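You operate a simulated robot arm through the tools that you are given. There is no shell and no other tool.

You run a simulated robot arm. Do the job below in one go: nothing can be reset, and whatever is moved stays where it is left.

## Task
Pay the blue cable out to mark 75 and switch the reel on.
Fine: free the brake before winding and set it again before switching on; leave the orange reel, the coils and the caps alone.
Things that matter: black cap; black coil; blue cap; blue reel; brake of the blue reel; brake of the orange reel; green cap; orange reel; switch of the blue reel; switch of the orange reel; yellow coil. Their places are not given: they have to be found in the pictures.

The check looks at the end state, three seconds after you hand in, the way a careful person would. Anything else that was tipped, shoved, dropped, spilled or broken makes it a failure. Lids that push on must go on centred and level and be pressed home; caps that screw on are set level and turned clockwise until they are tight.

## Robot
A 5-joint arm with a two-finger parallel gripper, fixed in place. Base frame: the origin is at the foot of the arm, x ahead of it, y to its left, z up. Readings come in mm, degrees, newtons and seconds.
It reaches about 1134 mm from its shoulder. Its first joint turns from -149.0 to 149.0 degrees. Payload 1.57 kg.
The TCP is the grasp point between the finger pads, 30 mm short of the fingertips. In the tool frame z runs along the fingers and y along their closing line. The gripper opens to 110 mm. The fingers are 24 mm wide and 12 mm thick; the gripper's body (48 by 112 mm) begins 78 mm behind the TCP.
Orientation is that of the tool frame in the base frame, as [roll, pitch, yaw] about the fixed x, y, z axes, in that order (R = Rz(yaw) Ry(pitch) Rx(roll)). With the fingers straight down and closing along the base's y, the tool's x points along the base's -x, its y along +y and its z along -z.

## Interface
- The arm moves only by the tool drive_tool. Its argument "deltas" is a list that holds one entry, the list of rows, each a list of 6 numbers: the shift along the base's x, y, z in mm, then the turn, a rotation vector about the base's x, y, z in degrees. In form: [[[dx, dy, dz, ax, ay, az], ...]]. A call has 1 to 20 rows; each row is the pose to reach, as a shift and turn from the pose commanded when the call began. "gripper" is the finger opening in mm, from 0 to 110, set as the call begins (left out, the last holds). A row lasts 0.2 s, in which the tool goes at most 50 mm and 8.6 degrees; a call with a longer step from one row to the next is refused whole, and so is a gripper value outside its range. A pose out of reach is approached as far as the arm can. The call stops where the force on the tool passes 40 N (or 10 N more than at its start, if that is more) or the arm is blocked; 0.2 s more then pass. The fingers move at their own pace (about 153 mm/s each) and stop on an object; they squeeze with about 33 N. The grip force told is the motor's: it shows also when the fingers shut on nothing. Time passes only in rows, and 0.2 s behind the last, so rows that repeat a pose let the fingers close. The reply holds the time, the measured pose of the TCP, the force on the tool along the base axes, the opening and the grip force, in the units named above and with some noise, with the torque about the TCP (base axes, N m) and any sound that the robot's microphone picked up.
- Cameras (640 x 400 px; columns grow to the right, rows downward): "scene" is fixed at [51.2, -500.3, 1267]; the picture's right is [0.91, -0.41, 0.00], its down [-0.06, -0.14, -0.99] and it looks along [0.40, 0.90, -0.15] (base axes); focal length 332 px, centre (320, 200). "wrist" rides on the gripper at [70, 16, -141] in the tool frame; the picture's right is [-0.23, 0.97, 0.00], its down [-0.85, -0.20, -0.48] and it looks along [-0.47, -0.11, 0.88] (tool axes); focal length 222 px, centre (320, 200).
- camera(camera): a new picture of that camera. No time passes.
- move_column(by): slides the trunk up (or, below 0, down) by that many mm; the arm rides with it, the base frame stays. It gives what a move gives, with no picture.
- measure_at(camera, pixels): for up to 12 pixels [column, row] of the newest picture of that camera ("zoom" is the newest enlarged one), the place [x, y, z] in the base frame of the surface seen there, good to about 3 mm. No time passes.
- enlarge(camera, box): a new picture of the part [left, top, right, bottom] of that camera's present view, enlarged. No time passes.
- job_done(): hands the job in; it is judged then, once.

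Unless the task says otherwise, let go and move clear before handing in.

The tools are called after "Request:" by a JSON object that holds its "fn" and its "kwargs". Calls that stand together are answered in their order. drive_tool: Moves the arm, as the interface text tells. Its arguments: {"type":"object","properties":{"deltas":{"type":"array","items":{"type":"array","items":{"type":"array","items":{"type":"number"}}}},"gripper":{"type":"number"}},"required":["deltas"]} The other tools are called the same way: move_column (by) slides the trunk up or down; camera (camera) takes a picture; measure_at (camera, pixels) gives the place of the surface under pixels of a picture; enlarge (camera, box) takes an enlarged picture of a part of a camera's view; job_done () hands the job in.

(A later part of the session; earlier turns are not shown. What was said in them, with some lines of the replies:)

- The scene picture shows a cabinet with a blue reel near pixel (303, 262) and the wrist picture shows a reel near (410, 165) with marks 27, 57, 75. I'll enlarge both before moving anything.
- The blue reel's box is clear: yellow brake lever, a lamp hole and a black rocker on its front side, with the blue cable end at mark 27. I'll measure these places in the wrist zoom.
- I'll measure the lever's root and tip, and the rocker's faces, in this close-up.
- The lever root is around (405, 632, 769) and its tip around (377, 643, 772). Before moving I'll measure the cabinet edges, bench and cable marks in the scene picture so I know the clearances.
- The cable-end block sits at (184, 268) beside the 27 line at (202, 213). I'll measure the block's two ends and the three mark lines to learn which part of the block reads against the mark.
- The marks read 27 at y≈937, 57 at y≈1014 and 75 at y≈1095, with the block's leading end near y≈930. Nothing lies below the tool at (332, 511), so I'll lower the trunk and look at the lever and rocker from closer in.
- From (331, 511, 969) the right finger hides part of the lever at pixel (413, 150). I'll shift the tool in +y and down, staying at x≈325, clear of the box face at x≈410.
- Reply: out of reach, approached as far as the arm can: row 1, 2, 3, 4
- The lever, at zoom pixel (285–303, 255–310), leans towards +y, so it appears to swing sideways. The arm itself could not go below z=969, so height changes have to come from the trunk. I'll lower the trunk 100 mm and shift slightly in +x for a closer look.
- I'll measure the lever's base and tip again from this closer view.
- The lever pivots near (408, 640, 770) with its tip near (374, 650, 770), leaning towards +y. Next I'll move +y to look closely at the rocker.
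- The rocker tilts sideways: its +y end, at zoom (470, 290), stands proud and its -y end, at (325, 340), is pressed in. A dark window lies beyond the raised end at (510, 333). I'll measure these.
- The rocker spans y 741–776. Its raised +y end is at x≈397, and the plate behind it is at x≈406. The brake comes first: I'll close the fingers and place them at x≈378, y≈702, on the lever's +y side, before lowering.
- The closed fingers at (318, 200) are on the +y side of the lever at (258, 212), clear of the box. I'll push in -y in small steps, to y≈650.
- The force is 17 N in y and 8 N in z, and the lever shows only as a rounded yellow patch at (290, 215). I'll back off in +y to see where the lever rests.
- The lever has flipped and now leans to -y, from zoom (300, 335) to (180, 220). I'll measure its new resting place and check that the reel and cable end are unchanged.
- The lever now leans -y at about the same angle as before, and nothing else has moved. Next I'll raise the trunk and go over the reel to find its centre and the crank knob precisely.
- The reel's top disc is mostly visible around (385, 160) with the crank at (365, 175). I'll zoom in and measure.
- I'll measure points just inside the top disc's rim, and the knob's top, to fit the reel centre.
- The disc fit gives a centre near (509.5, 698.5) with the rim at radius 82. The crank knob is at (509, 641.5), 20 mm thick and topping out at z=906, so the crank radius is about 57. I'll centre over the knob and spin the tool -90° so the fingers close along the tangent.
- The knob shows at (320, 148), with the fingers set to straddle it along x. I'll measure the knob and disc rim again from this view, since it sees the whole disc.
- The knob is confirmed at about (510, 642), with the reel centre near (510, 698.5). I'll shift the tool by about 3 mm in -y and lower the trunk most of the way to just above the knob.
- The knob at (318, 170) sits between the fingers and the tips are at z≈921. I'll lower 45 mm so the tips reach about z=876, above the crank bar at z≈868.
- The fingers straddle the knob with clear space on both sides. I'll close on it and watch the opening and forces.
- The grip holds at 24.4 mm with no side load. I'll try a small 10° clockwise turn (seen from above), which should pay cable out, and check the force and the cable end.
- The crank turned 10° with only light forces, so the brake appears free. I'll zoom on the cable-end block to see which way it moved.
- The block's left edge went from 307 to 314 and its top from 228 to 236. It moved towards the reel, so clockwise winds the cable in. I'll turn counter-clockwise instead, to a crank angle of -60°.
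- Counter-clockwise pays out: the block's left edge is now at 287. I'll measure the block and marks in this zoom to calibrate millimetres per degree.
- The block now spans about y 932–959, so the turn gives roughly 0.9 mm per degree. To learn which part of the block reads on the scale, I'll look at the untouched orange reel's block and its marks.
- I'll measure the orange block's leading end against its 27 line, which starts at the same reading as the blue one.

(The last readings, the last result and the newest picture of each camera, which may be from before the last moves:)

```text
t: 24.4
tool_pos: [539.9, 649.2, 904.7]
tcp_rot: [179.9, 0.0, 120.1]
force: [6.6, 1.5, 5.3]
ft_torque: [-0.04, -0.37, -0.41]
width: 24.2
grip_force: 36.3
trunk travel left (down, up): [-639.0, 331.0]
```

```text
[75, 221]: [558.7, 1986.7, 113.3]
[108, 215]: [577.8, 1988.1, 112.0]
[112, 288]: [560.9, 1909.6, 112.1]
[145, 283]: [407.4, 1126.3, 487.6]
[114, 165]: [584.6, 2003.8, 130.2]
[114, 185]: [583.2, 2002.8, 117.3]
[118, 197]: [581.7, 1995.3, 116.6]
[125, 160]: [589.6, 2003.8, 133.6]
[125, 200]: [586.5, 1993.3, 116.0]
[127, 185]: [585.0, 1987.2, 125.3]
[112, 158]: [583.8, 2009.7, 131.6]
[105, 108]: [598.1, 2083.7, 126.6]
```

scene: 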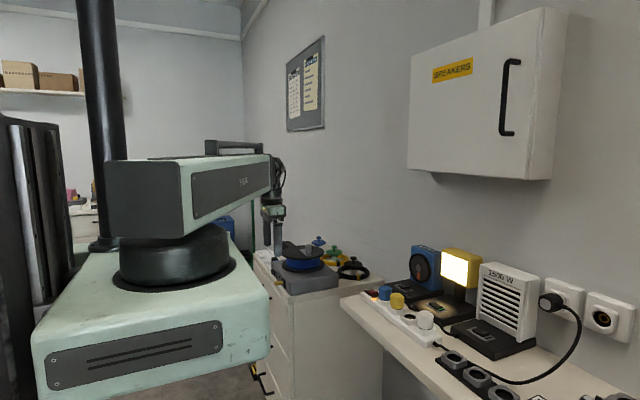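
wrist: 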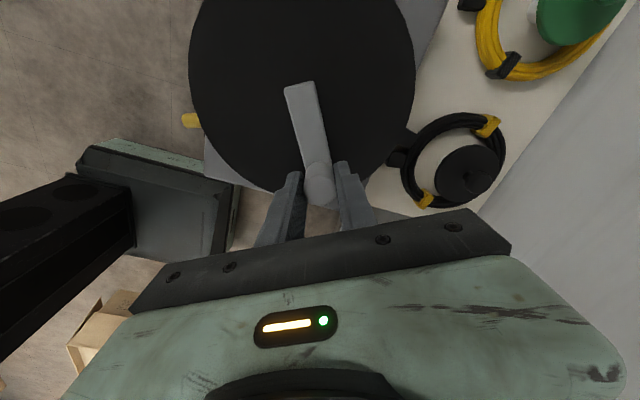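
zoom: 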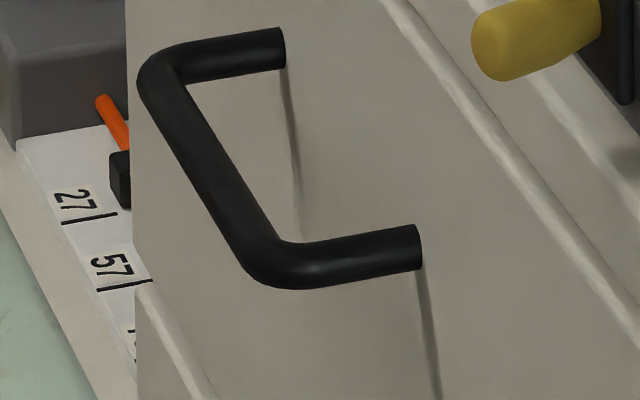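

The orange block's leading face (y≈1988) lines up with its 27 line (y≈1987), so the leading end of the block is the reading. The blue target is therefore the leading face at the 75 line, y≈1095. I'll keep cranking counter-clockwise to +20°.

Request:
{"fn": "drive_tool", "kwargs": {"deltas": [[[4.17, 2.66, 0, 0, 0, 5], [8.1, 5.67, 0, 0, 0, 10], [11.74, 9.01, 0, 0, 0, 15], [15.08, 12.66, 0, 0, 0, 20], [18.1, 16.58, 0, 0, 0, 25], [20.75, 20.75, 0, 0, 0, 30], [23.04, 25.14, 0, 0, 0, 35], [24.93, 29.71, 0, 0, 0, 40], [26.42, 34.43, 0, 0, 0, 45], [27.49, 39.26, 0, 0, 0, 50], [28.13, 44.16, 0, 0, 0, 55], [28.35, 49.1, 0, 0, 0, 60], [28.13, 54.05, 0, 0, 0, 65], [27.49, 58.95, 0, 0, 0, 70], [26.42, 63.78, 0, 0, 0, 75], [24.93, 68.5, 0, 0, 0, 80], [24.93, 68.5, 0, 0, 0, 80]]]}}

Request:
{"fn": "enlarge", "kwargs": {"camera": "scene", "box": [248, 240, 296, 270]}}

Request:
{"fn": "camera", "kwargs": {"camera": "wrist"}}

```text
t: 28.0
tool_pos: [566.3, 717.9, 906.3]
tcp_rot: [179.9, 0.0, -160.0]
force: [17.1, 2.1, 9.7]
ft_torque: [0.09, -0.76, 0.21]
width: 24.6
grip_force: 36.3
trunk travel left (down, up): [-639.0, 331.0]
```

```text
13.33 times, centred on (272, 255) of scene
```

zoom: 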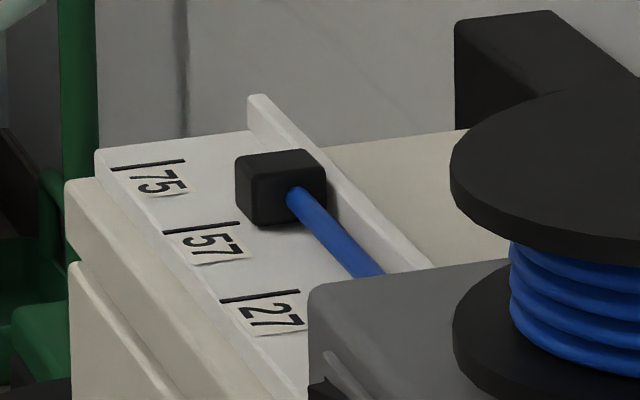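

```text
taken
```

wrist: 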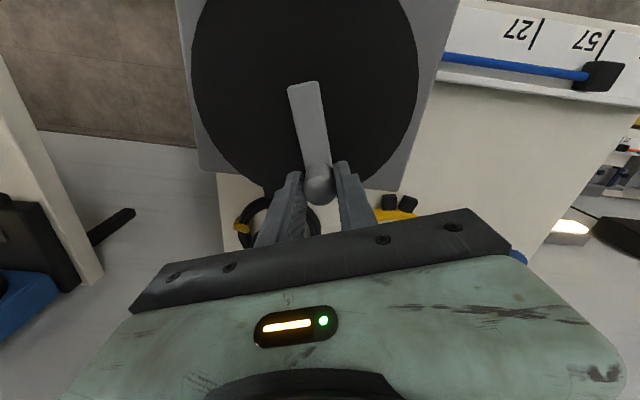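

The block has passed 57; its left edge is now at zoom (236, 160). The side force of 17 N in +x suggests the true crank radius is slightly larger than I used. I'll measure the block now.

Request:
{"fn": "measure_at", "kwargs": {"camera": "zoom", "pixels": [[242, 160], [270, 156], [305, 152], [260, 172], [255, 200], [280, 180], [310, 180], [290, 155]]}}

Request:
{"fn": "measure_at", "kwargs": {"camera": "wrist", "pixels": [[318, 186], [303, 85], [306, 95], [601, 76], [618, 75], [580, 76], [590, 68], [620, 66], [607, 45], [539, 35]]}}

```text
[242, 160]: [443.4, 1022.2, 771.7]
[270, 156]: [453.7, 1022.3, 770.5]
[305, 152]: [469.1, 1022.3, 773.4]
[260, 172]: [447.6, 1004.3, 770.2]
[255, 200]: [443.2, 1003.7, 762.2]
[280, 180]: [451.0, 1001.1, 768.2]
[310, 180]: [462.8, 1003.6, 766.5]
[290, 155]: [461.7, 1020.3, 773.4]
```

```text
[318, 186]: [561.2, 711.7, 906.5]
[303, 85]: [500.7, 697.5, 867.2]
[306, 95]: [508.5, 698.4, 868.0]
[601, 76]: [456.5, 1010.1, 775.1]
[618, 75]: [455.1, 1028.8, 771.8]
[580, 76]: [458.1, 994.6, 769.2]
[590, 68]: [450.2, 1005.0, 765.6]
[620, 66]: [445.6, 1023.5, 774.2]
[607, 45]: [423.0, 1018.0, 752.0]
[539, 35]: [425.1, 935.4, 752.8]
```

The leading face is at about y=1030, so roughly 65 mm remain. I'll use the refined circle (centre about (511, 699.5), radius 58) and crank on to 73°, stopping short of the mark to inspect.

Request:
{"fn": "drive_tool", "kwargs": {"deltas": [[[0.79, 4.26, 0, 0, 0, 4.6], [-1.39, 8.83, 0, 0, 0, 9.6], [-3.96, 13.19, 0, 0, 0, 14.6], [-6.9, 17.31, 0, 0, 0, 19.6], [-10.18, 21.16, 0, 0, 0, 24.6], [-13.79, 24.7, 0, 0, 0, 29.6], [-17.69, 27.92, 0, 0, 0, 34.6], [-21.86, 30.79, 0, 0, 0, 39.6], [-26.27, 33.28, 0, 0, 0, 44.6], [-30.87, 35.38, 0, 0, 0, 49.6], [-35.64, 37.07, 0, 0, 0, 54.6], [-35.64, 37.07, 0, 0, 0, 54.6]]]}}

Request:
{"fn": "enlarge", "kwargs": {"camera": "scene", "box": [244, 240, 284, 265]}}

Request:
{"fn": "camera", "kwargs": {"camera": "wrist"}}

```text
t: 30.6
tool_pos: [529.0, 755.1, 905.1]
tcp_rot: [179.9, -0.1, -105.4]
force: [0.5, -6.9, -4.9]
ft_torque: [-0.14, -0.08, 0.13]
width: 24.8
grip_force: 36.1
trunk travel left (down, up): [-639.0, 331.0]
```

```text
16.00 times, centred on (264, 252) of scene
```

zoom: 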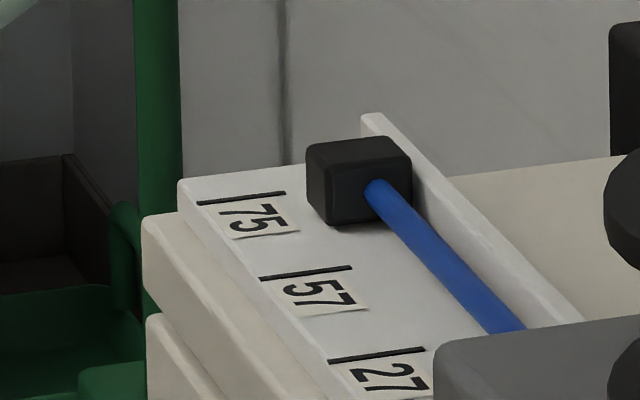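

```text
taken
```

wrist: 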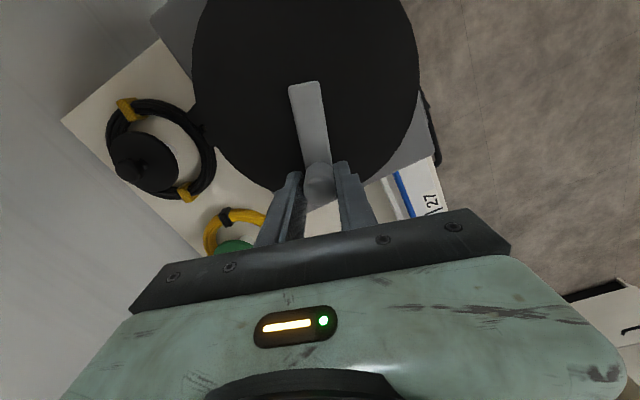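

The block is near 75; its leading top edge is around zoom (310–400, 140). I'll measure its faces and the 75 line.

Request:
{"fn": "measure_at", "kwargs": {"camera": "zoom", "pixels": [[312, 150], [345, 143], [395, 139], [330, 165], [320, 200], [345, 195], [365, 170], [400, 165], [205, 202], [280, 193], [265, 277], [345, 267]]}}

```text
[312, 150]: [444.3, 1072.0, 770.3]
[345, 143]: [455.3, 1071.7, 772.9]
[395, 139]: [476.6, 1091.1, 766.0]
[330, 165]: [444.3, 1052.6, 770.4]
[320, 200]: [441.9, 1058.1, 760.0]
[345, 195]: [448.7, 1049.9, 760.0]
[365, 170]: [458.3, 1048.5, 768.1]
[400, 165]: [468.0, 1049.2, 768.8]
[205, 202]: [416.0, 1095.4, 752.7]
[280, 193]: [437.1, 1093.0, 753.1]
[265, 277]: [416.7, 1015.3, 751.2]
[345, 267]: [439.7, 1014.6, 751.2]
```

The near face is at y≈1049.5 and the leading face at about 1078, against the 75 line at about 1094.6, so roughly 15–16 mm remain. I'll crank another 17° slowly and check.

Request:
{"fn": "drive_tool", "kwargs": {"deltas": [[[-4.9, 1.0, 0, 0, 0, 5], [-9.89, 1.6, 0, 0, 0, 10], [-14.94, 2.0, 0, 0, 0, 15], [-16.96, 2.0, 0, 0, 0, 17], [-16.96, 2.0, 0, 0, 0, 17]]]}}

Request:
{"fn": "enlarge", "kwargs": {"camera": "scene", "box": [248, 242, 280, 262]}}

```text
t: 31.8
tool_pos: [511.2, 757.7, 906.3]
tcp_rot: [-180.0, 0.0, -88.3]
force: [0.5, 14.5, 7.6]
ft_torque: [0.83, 0.07, 0.04]
width: 24.6
grip_force: 36.7
trunk travel left (down, up): [-639.0, 331.0]
```

```text
16.00 times, centred on (264, 252) of scene
```

zoom: 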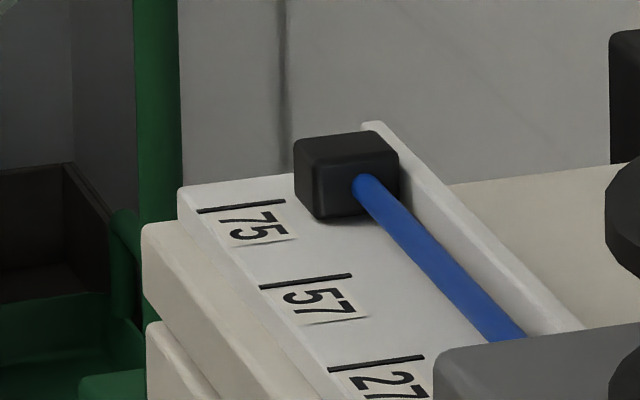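

The block's far-left bottom corner is around zoom (297, 203), just short of the 75 line, which extends to (297, 199). I'll measure to quantify the rest.

Request:
{"fn": "measure_at", "kwargs": {"camera": "zoom", "pixels": [[300, 143], [335, 138], [310, 150], [320, 165], [335, 195], [350, 165], [385, 165], [325, 205], [205, 210], [280, 201], [300, 190], [375, 135]]}}

Request:
{"fn": "enlarge", "kwargs": {"camera": "scene", "box": [258, 246, 274, 258]}}

```text
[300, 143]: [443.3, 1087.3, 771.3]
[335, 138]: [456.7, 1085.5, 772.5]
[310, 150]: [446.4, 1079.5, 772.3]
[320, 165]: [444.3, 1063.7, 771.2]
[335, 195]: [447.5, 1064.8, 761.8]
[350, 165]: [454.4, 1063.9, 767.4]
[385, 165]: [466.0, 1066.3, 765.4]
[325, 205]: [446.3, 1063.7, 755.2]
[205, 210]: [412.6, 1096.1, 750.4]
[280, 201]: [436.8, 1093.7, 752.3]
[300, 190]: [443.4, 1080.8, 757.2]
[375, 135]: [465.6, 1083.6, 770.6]
```

```text
16.00 times, centred on (266, 252) of scene
```

zoom: 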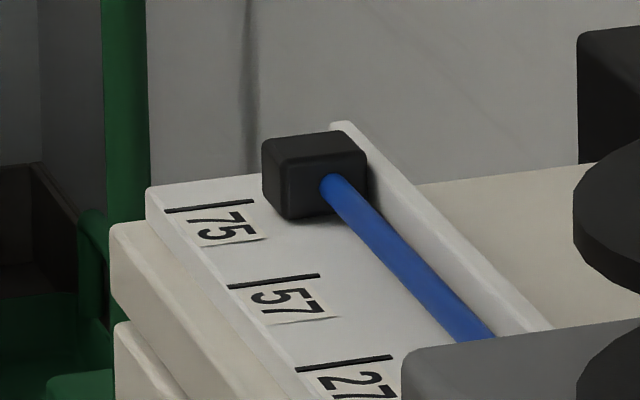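

The near face is now at y≈1064 and the leading face at about 1093, within a couple of millimetres of the 75 line at about 1094.6. I'll let go of the knob, rise clear, and check the reading from directly above.

Request:
{"fn": "drive_tool", "kwargs": {"deltas": [[[0, 0, 0, 0, 0, 0], [0, 0, 0, 0, 0, 0], [0, 0, 0, 0, 0, 0]]], "gripper": 70}}

Request:
{"fn": "move_column", "kwargs": {"by": 140}}

Request:
{"fn": "enlarge", "kwargs": {"camera": "scene", "box": [240, 220, 336, 280]}}

Request:
{"fn": "camera", "kwargs": {"camera": "wrist"}}

```text
t: 32.6
tool_pos: [513.0, 755.4, 906.5]
tcp_rot: [179.9, 0.0, -88.4]
force: [0.4, 0.6, 0.0]
ft_torque: [0.0, 0.02, 0.0]
width: 70.0
grip_force: 0.3
trunk travel left (down, up): [-639.0, 331.0]
```

```text
t: 34.2
tool_pos: [512.6, 756.5, 1045.0]
tcp_rot: [179.9, 0.0, -88.4]
force: [0.3, 0.1, -0.9]
ft_torque: [-0.01, -0.01, 0.02]
width: 70.0
grip_force: 0.0
trunk travel left (down, up): [-779.0, 191.0]
```

```text
6.67 times, centred on (288, 250) of scene
```

zoom: 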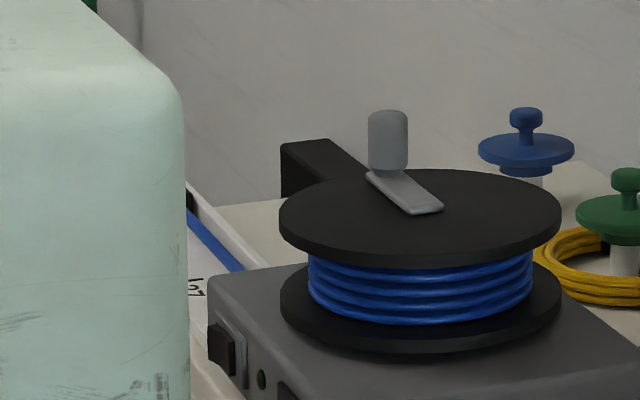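

```text
taken
```

wrist: 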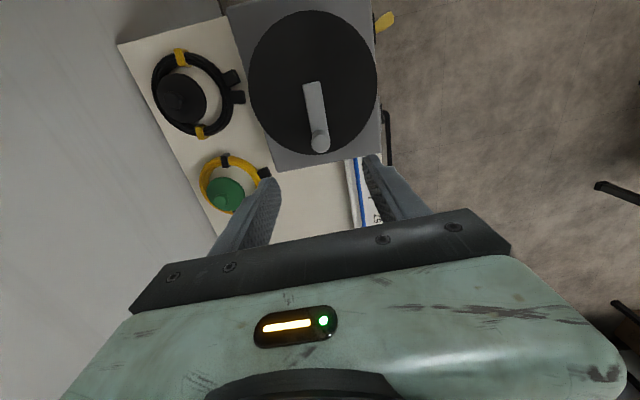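

The crank stayed at its new position, knob at (318, 143). The arm hides the block from the scene camera, so I'll move the tool out over the marks, spinning back to yaw 180, and read it with the wrist camera.

Request:
{"fn": "drive_tool", "kwargs": {"deltas": [[[-5, 18, 0, 0, 0, -8.3], [-10, 36, 0, 0, 0, -16.6], [-15, 54, 0, 0, 0, -24.9], [-20, 72, 0, 0, 0, -33.2], [-25, 90, 0, 0, 0, -41.5], [-30, 108, 0, 0, 0, -49.8], [-35, 126, 0, 0, 0, -58.1], [-40, 144, 0, 0, 0, -66.4], [-45, 162, 0, 0, 0, -74.7], [-48, 180, 0, 0, 0, -83], [-52, 200, 0, 0, 0, -91.4], [-52, 200, 0, 0, 0, -91.4]]], "gripper": 110}}

Request:
{"fn": "camera", "kwargs": {"camera": "wrist"}}

```text
t: 36.9
tool_pos: [395.3, 827.3, 1045.3]
tcp_rot: [179.8, 0.1, -180.0]
force: [-0.1, -0.8, -0.2]
ft_torque: [-0.02, 0.0, 0.0]
width: 110.2
grip_force: 0.0
out of reach, approached as far as the arm can: row 2, 3, 4, 5, 6, 7, 8, 9, 10, 11, 12
trunk travel left (down, up): [-779.0, 191.0]
```

```text
taken
```

wrist: 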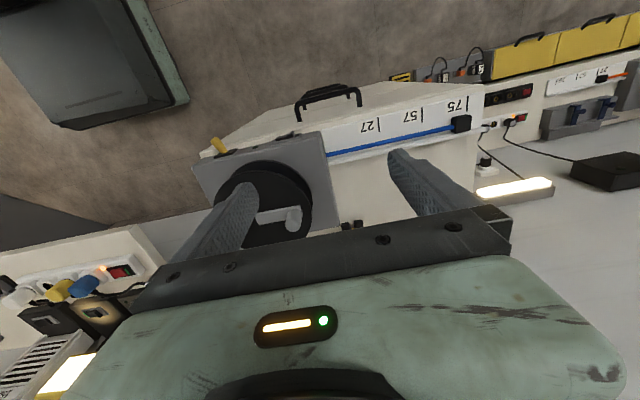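

The arm's reach ends near 917 mm from the axis, but the block at (461, 123) and the 75 line at (467, 102) are both in view. I'll enlarge and measure.

Request:
{"fn": "enlarge", "kwargs": {"camera": "wrist", "box": [340, 80, 500, 170]}}

Request:
{"fn": "enlarge", "kwargs": {"camera": "wrist", "box": [430, 90, 494, 140]}}

```text
4.00 times, centred on (420, 125) of wrist
```

zoom: 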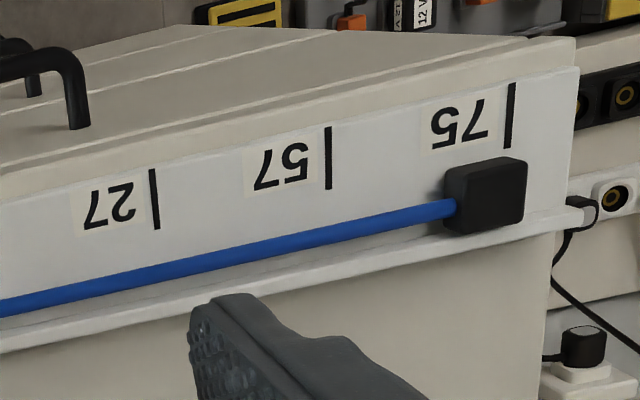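

```text
8.00 times, centred on (462, 115) of wrist
```

zoom: 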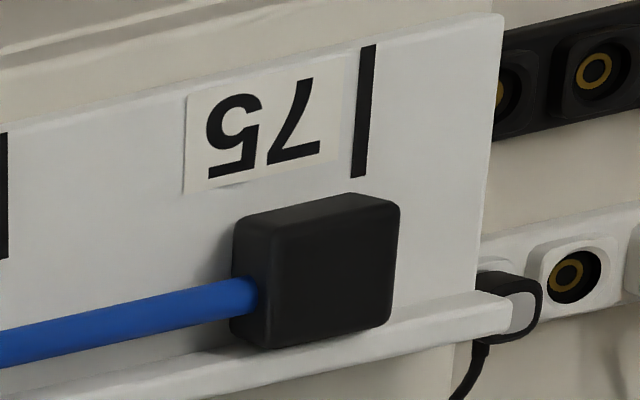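

I'll measure the block's top-face ends and the 75 line in this sharper zoom.

Request:
{"fn": "measure_at", "kwargs": {"camera": "zoom", "pixels": [[394, 210], [390, 260], [385, 315], [350, 260], [290, 260], [280, 230], [275, 330], [368, 60], [364, 110], [359, 165], [255, 260], [247, 240]]}}

Request:
{"fn": "measure_at", "kwargs": {"camera": "zoom", "pixels": [[391, 225], [388, 245], [386, 275], [384, 300], [366, 80], [362, 130], [282, 245], [280, 270], [278, 300]]}}

```text
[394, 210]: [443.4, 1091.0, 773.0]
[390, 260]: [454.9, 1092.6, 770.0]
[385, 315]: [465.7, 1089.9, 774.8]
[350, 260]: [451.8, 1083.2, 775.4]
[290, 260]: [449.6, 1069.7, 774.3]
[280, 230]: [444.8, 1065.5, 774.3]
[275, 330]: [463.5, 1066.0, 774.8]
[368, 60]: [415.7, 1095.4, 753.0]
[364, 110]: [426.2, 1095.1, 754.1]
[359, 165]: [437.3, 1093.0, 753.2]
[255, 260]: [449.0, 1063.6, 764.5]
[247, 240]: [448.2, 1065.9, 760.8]
```

```text
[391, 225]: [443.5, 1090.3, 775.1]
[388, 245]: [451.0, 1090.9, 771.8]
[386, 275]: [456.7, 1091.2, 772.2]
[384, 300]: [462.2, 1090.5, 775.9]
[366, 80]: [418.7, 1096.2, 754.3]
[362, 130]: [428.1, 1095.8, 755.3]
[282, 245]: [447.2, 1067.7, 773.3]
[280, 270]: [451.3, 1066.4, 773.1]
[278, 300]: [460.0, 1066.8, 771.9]
```

The leading face is at y≈1092.5 against the 75 line at about 1095. That is the same small offset the block had against the 27 line at the start, so the reading is on mark 75. Now I'll set the brake, first moving to the lever's -y side at height with the fingers closed.

Request:
{"fn": "drive_tool", "kwargs": {"deltas": [[[-3, -40, 0, 0, 0, 0], [-6, -80, 0, 0, 0, 0], [-9, -120, 0, 0, 0, 0], [-12, -160, 0, 0, 0, 0], [-15, -200, 0, 0, 0, 0], [-18, -237, 0, 0, 0, 0], [-18, -237, 0, 0, 0, 0]]], "gripper": 0}}

Request:
{"fn": "camera", "kwargs": {"camera": "wrist"}}

```text
t: 38.5
tool_pos: [382.9, 585.2, 1045.2]
tcp_rot: [-179.9, 0.0, -179.8]
force: [0.2, -0.1, -0.4]
ft_torque: [0.04, 0.0, 0.01]
width: 0.0
grip_force: 21.8
out of reach, approached as far as the arm can: row 4
trunk travel left (down, up): [-779.0, 191.0]
```

```text
taken
```

wrist: 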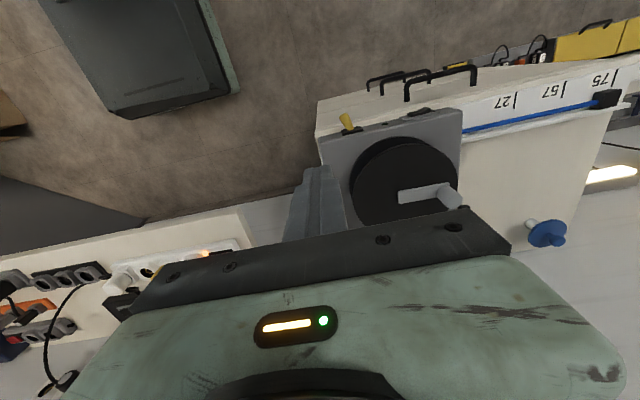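

The tool is at (383, 585), clear of the box corner. I'll shift 5 mm in -x and lower to z≈785 beside the lever.

Request:
{"fn": "drive_tool", "kwargs": {"deltas": [[[-5, 0, 0, 0, 0, 0], [-5, 0, 0, 0, 0, 0]]]}}

Request:
{"fn": "move_column", "kwargs": {"by": -260}}

Request:
{"fn": "camera", "kwargs": {"camera": "wrist"}}

Request:
{"fn": "enlarge", "kwargs": {"camera": "scene", "box": [240, 230, 336, 290]}}

```text
t: 39.0
tool_pos: [376.9, 586.1, 1044.9]
tcp_rot: [-180.0, 0.0, -179.7]
force: [-0.3, 0.5, 0.2]
ft_torque: [0.01, -0.01, 0.02]
width: 0.0
grip_force: 21.2
trunk travel left (down, up): [-779.0, 191.0]
```

```text
t: 41.7
tool_pos: [379.3, 585.0, 786.3]
tcp_rot: [-180.0, 0.0, -179.8]
force: [0.3, 0.3, -0.5]
ft_torque: [0.03, -0.02, 0.04]
width: 0.0
grip_force: 21.4
trunk travel left (down, up): [-519.0, 451.0]
```

```text
taken
```

wrist: 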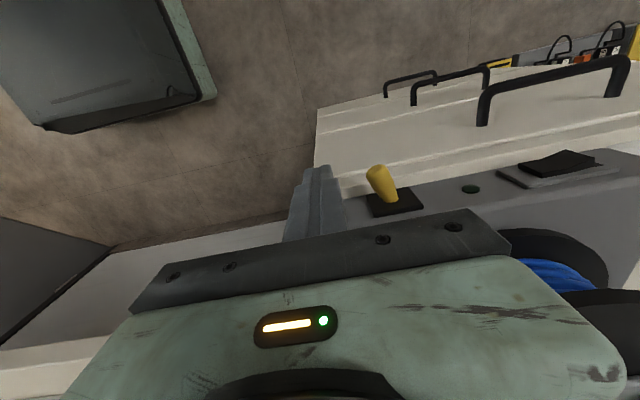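

```text
6.67 times, centred on (288, 260) of scene
```

zoom: 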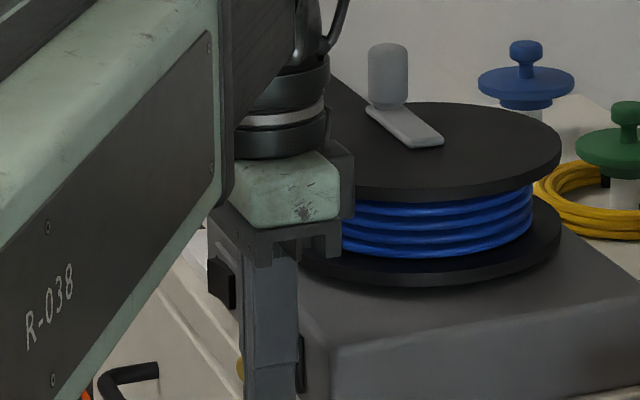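

The closed fingers at (318, 200) are on the -y side of the lever at (385, 185). I'll push in +y to y≈630, mirroring the earlier push.

Request:
{"fn": "drive_tool", "kwargs": {"deltas": [[[0, 13, 0, 0, 0, 0], [0, 23, 0, 0, 0, 0], [0, 28, 0, 0, 0, 0], [0, 33, 0, 0, 0, 0], [0, 38, 0, 0, 0, 0], [0, 43, 0, 0, 0, 0], [0, 46, 0, 0, 0, 0]]]}}

Request:
{"fn": "drive_tool", "kwargs": {"deltas": [[[0, -15, 0, 0, 0, 0], [0, -45, 0, 0, 0, 0], [0, -46, 0, 0, 0, 0]]]}}

Request:
{"fn": "camera", "kwargs": {"camera": "wrist"}}

Request:
{"fn": "enlarge", "kwargs": {"camera": "wrist", "box": [340, 140, 460, 215]}}

```text
t: 43.3
tool_pos: [377.7, 627.9, 785.3]
tcp_rot: [-179.7, 0.0, -179.9]
force: [-7.0, -34.5, -17.0]
ft_torque: [-0.8, 0.32, -0.28]
width: 0.0
grip_force: 21.4
trunk travel left (down, up): [-519.0, 451.0]
```

```text
t: 44.1
tool_pos: [380.0, 587.1, 785.5]
tcp_rot: [179.9, 0.1, -179.9]
force: [-0.5, 1.8, -0.2]
ft_torque: [-0.01, -0.01, -0.01]
width: 0.4
grip_force: 21.2
trunk travel left (down, up): [-519.0, 451.0]
```

```text
taken
```

wrist: 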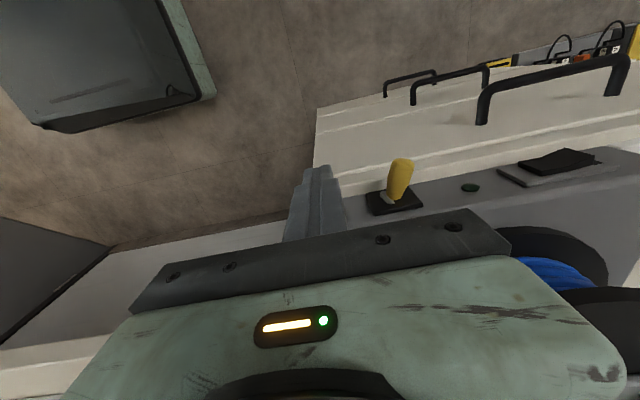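

```text
5.33 times, centred on (400, 178) of wrist
```

zoom: 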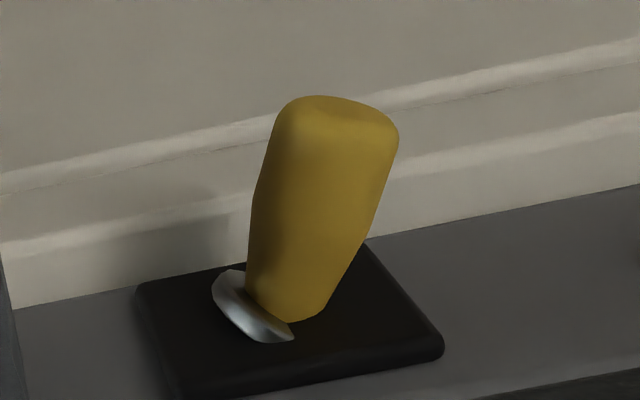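

The lever has flipped back to its starting lean towards +y. I'll confirm the tip position against the original reading (376, 650).

Request:
{"fn": "measure_at", "kwargs": {"camera": "zoom", "pixels": [[330, 110], [325, 160], [320, 200], [300, 270], [290, 300], [285, 160], [385, 150]]}}

Request:
{"fn": "enlarge", "kwargs": {"camera": "wrist", "box": [480, 130, 640, 220]}}

```text
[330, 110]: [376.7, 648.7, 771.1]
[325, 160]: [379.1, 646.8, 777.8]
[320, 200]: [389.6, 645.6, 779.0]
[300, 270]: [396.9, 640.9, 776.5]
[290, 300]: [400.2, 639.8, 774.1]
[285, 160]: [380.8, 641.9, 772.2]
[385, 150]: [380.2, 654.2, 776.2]
```

```text
4.00 times, centred on (560, 175) of wrist
```

zoom: 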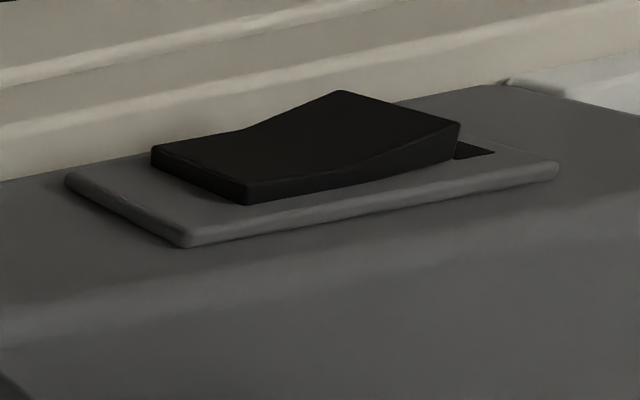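

The lever tip is back at (377, 649), matching the original set position, and the push ended against a firm stop. Next is the switch. I'll back off to x≈338 so I pass clear of the lever, then move to y≈776 in front of the rocker's raised end.

Request:
{"fn": "drive_tool", "kwargs": {"deltas": [[[-40, 0, 0, 0, 0, 0], [-41, 38, 0, 0, 0, 0], [-41, 76, 0, 0, 0, 0], [-41, 114, 0, 0, 0, 0], [-41, 152, 0, 0, 0, 0], [-41, 190, 0, 0, 0, 0], [-41, 190, 0, 0, 0, 0]]]}}

Request:
{"fn": "camera", "kwargs": {"camera": "wrist"}}

Request:
{"fn": "enlarge", "kwargs": {"camera": "scene", "box": [240, 230, 336, 290]}}

```text
t: 45.7
tool_pos: [337.5, 777.0, 785.2]
tcp_rot: [179.9, 0.0, -179.9]
force: [-0.6, -0.1, 0.3]
ft_torque: [-0.04, -0.02, 0.03]
width: 0.0
grip_force: 21.3
out of reach, approached as far as the arm can: row 2
trunk travel left (down, up): [-519.0, 451.0]
```

```text
taken
```

wrist: 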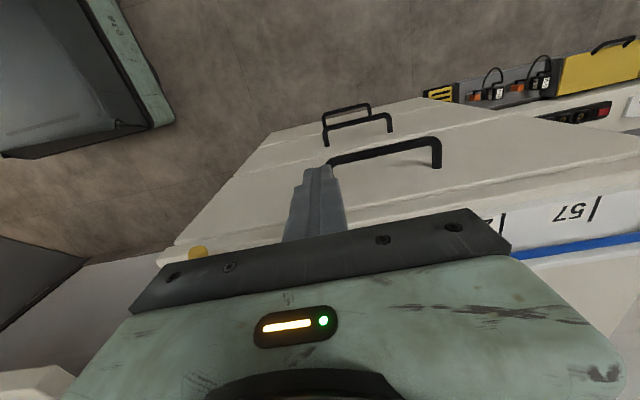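

```text
6.67 times, centred on (288, 260) of scene
```

zoom: 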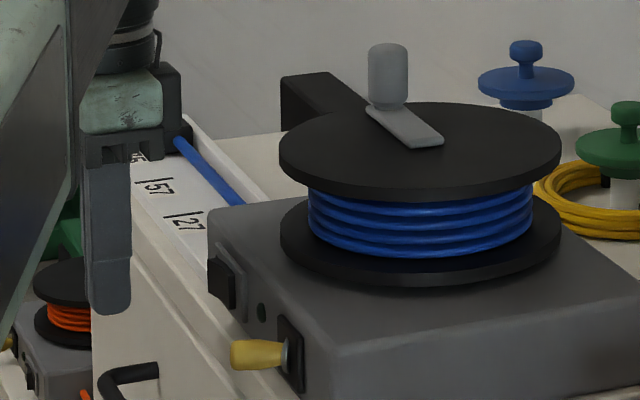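

The fingers stand in front of the rocker at (337.5, 777), clear of everything. I'll advance in +x in small steps to press the raised end, front face reaching about x≈403.

Request:
{"fn": "drive_tool", "kwargs": {"deltas": [[[20, 0, 0, 0, 0, 0], [38, 0, 0, 0, 0, 0], [44, 0, 0, 0, 0, 0], [47, 0, 0, 0, 0, 0], [50, 0, 0, 0, 0, 0], [52, 0, 0, 0, 0, 0], [54, 0, 0, 0, 0, 0], [54, 0, 0, 0, 0, 0]]]}}

Request:
{"fn": "camera", "kwargs": {"camera": "wrist"}}

Request:
{"fn": "enlarge", "kwargs": {"camera": "wrist", "box": [230, 150, 390, 250]}}

```text
t: 47.5
tool_pos: [390.4, 775.5, 785.9]
tcp_rot: [-180.0, -0.2, -179.8]
force: [-20.5, -6.0, -7.0]
ft_torque: [0.0, 0.19, -0.15]
width: 0.0
grip_force: 21.2
trunk travel left (down, up): [-519.0, 451.0]
heard: click
```

```text
taken
```

wrist: 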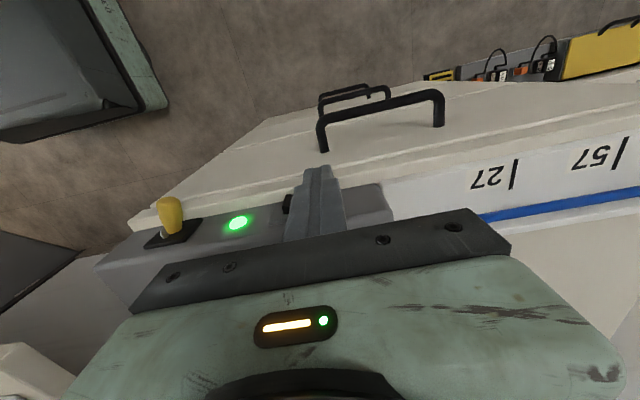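

```text
4.00 times, centred on (310, 200) of wrist
```

zoom: 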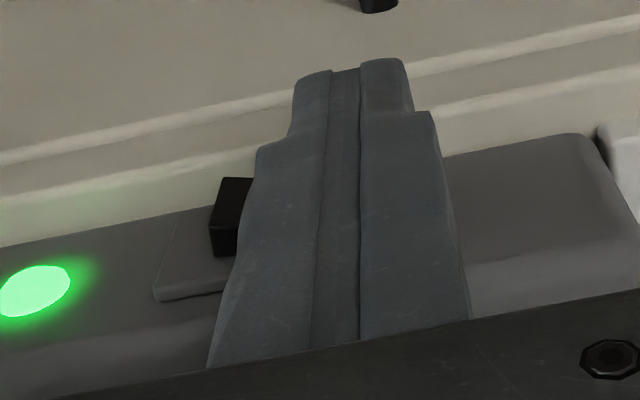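

A click was heard and the lamp at (238, 223) now glows green, so the switch is on. I'll back straight out in -x, then rise clear and check the rocker, lever and cable.

Request:
{"fn": "drive_tool", "kwargs": {"deltas": [[[-10, 0, 0, 0, 0, 0], [-35, 0, 0, 0, 0, 0], [-60, 0, 0, 0, 0, 0], [-60, 0, 0, 0, 0, 0]]]}}

Request:
{"fn": "move_column", "kwargs": {"by": 260}}

Request:
{"fn": "camera", "kwargs": {"camera": "wrist"}}

Request:
{"fn": "camera", "kwargs": {"camera": "scene"}}

```text
t: 48.5
tool_pos: [332.3, 774.2, 784.8]
tcp_rot: [179.9, -0.1, -179.9]
force: [-0.1, 0.7, 1.1]
ft_torque: [0.02, -0.02, -0.01]
width: 0.1
grip_force: 20.9
trunk travel left (down, up): [-519.0, 451.0]
```

```text
t: 51.2
tool_pos: [333.3, 774.2, 1045.3]
tcp_rot: [180.0, 0.0, -179.9]
force: [-0.8, 0.6, -0.8]
ft_torque: [0.0, -0.01, 0.0]
width: 0.0
grip_force: 20.9
trunk travel left (down, up): [-779.0, 191.0]
```

```text
taken
```

wrist: 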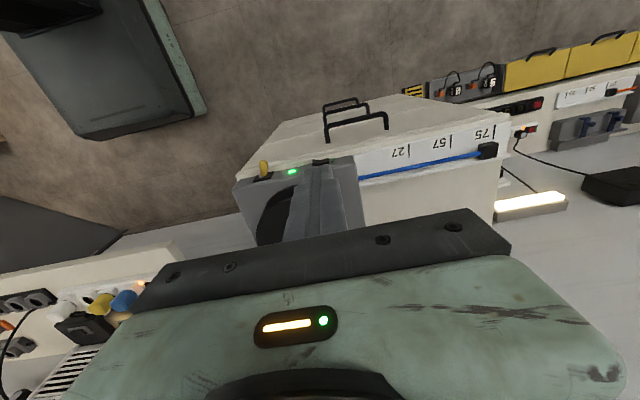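

```text
taken
```

scene: 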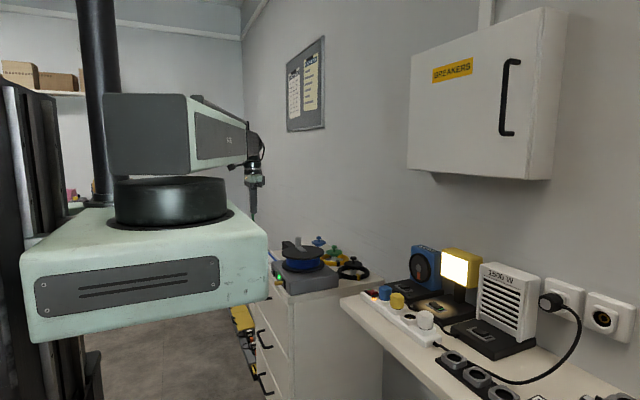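

The lamp at (291, 172) is green and the tool is clear above. I'll take a last close look at the block against mark 75 and at the reel's box.

Request:
{"fn": "enlarge", "kwargs": {"camera": "wrist", "box": [440, 110, 520, 170]}}

Request:
{"fn": "enlarge", "kwargs": {"camera": "scene", "box": [240, 220, 368, 300]}}

Request:
{"fn": "enlarge", "kwargs": {"camera": "wrist", "box": [230, 140, 380, 220]}}

```text
6.67 times, centred on (480, 140) of wrist
```

zoom: 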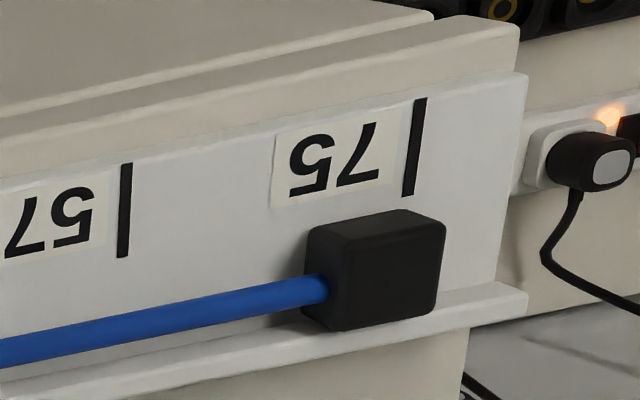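

```text
5.00 times, centred on (304, 260) of scene
```

zoom: 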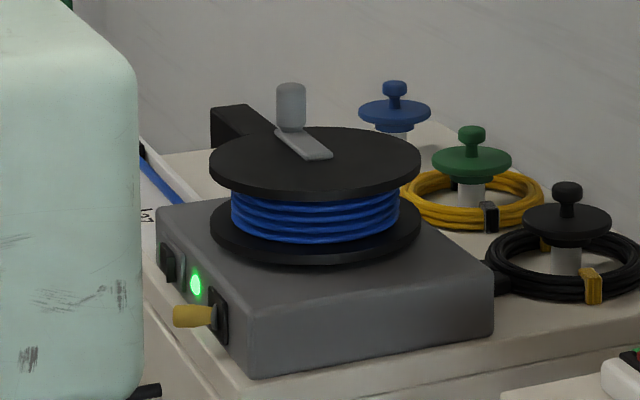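

```text
4.27 times, centred on (305, 180) of wrist
```

zoom: 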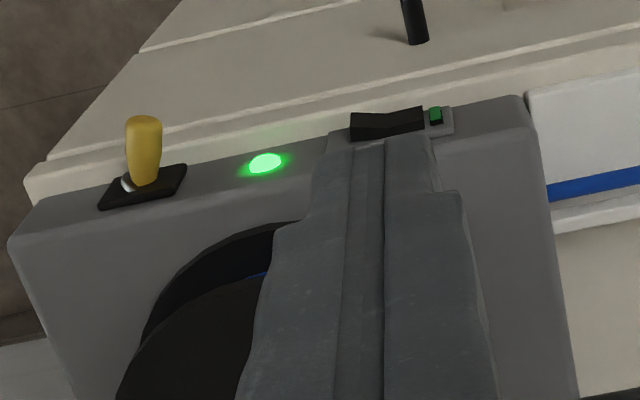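

The final pictures show:
- The lamp and rocker window are green, and the rocker's -y end now stands proud.
- The brake lever is back at its set lean, seen at zoom (143, 155).
- The block's leading end is at the 75 line.
- The coils, the caps and the orange reel were not touched.

The gripper is empty and clear, so I'm handing in.

Request:
{"fn": "job_done", "kwargs": {}}

```text
The job is handed in.
```

I paid the blue cable out to mark 75 and switched the blue reel on; the job is handed in. I don't have the result of the check.

- **Cable:** the leading end of the block on the cable measures about 2.5 mm short of the 75 line. It sat about the same distance short of the 27 line at the start, so I took that as on the mark. I chose the block's leading end as the pointer because the orange reel's block lines up with its own 27 line the same way.
- **First turn:** I first cranked about 10° the wrong way, which wound the cable in slightly, then reversed and paid it out.
- **Brake:** I freed it before winding. I set it again before switching on, and the lever is back where it started.
- **Switch:** it clicked, and both the lamp and the rocker's window turned green.
- **Everything else:** I didn't touch the orange reel, the coils or the caps. The gripper let go and is clear above the cabinet.
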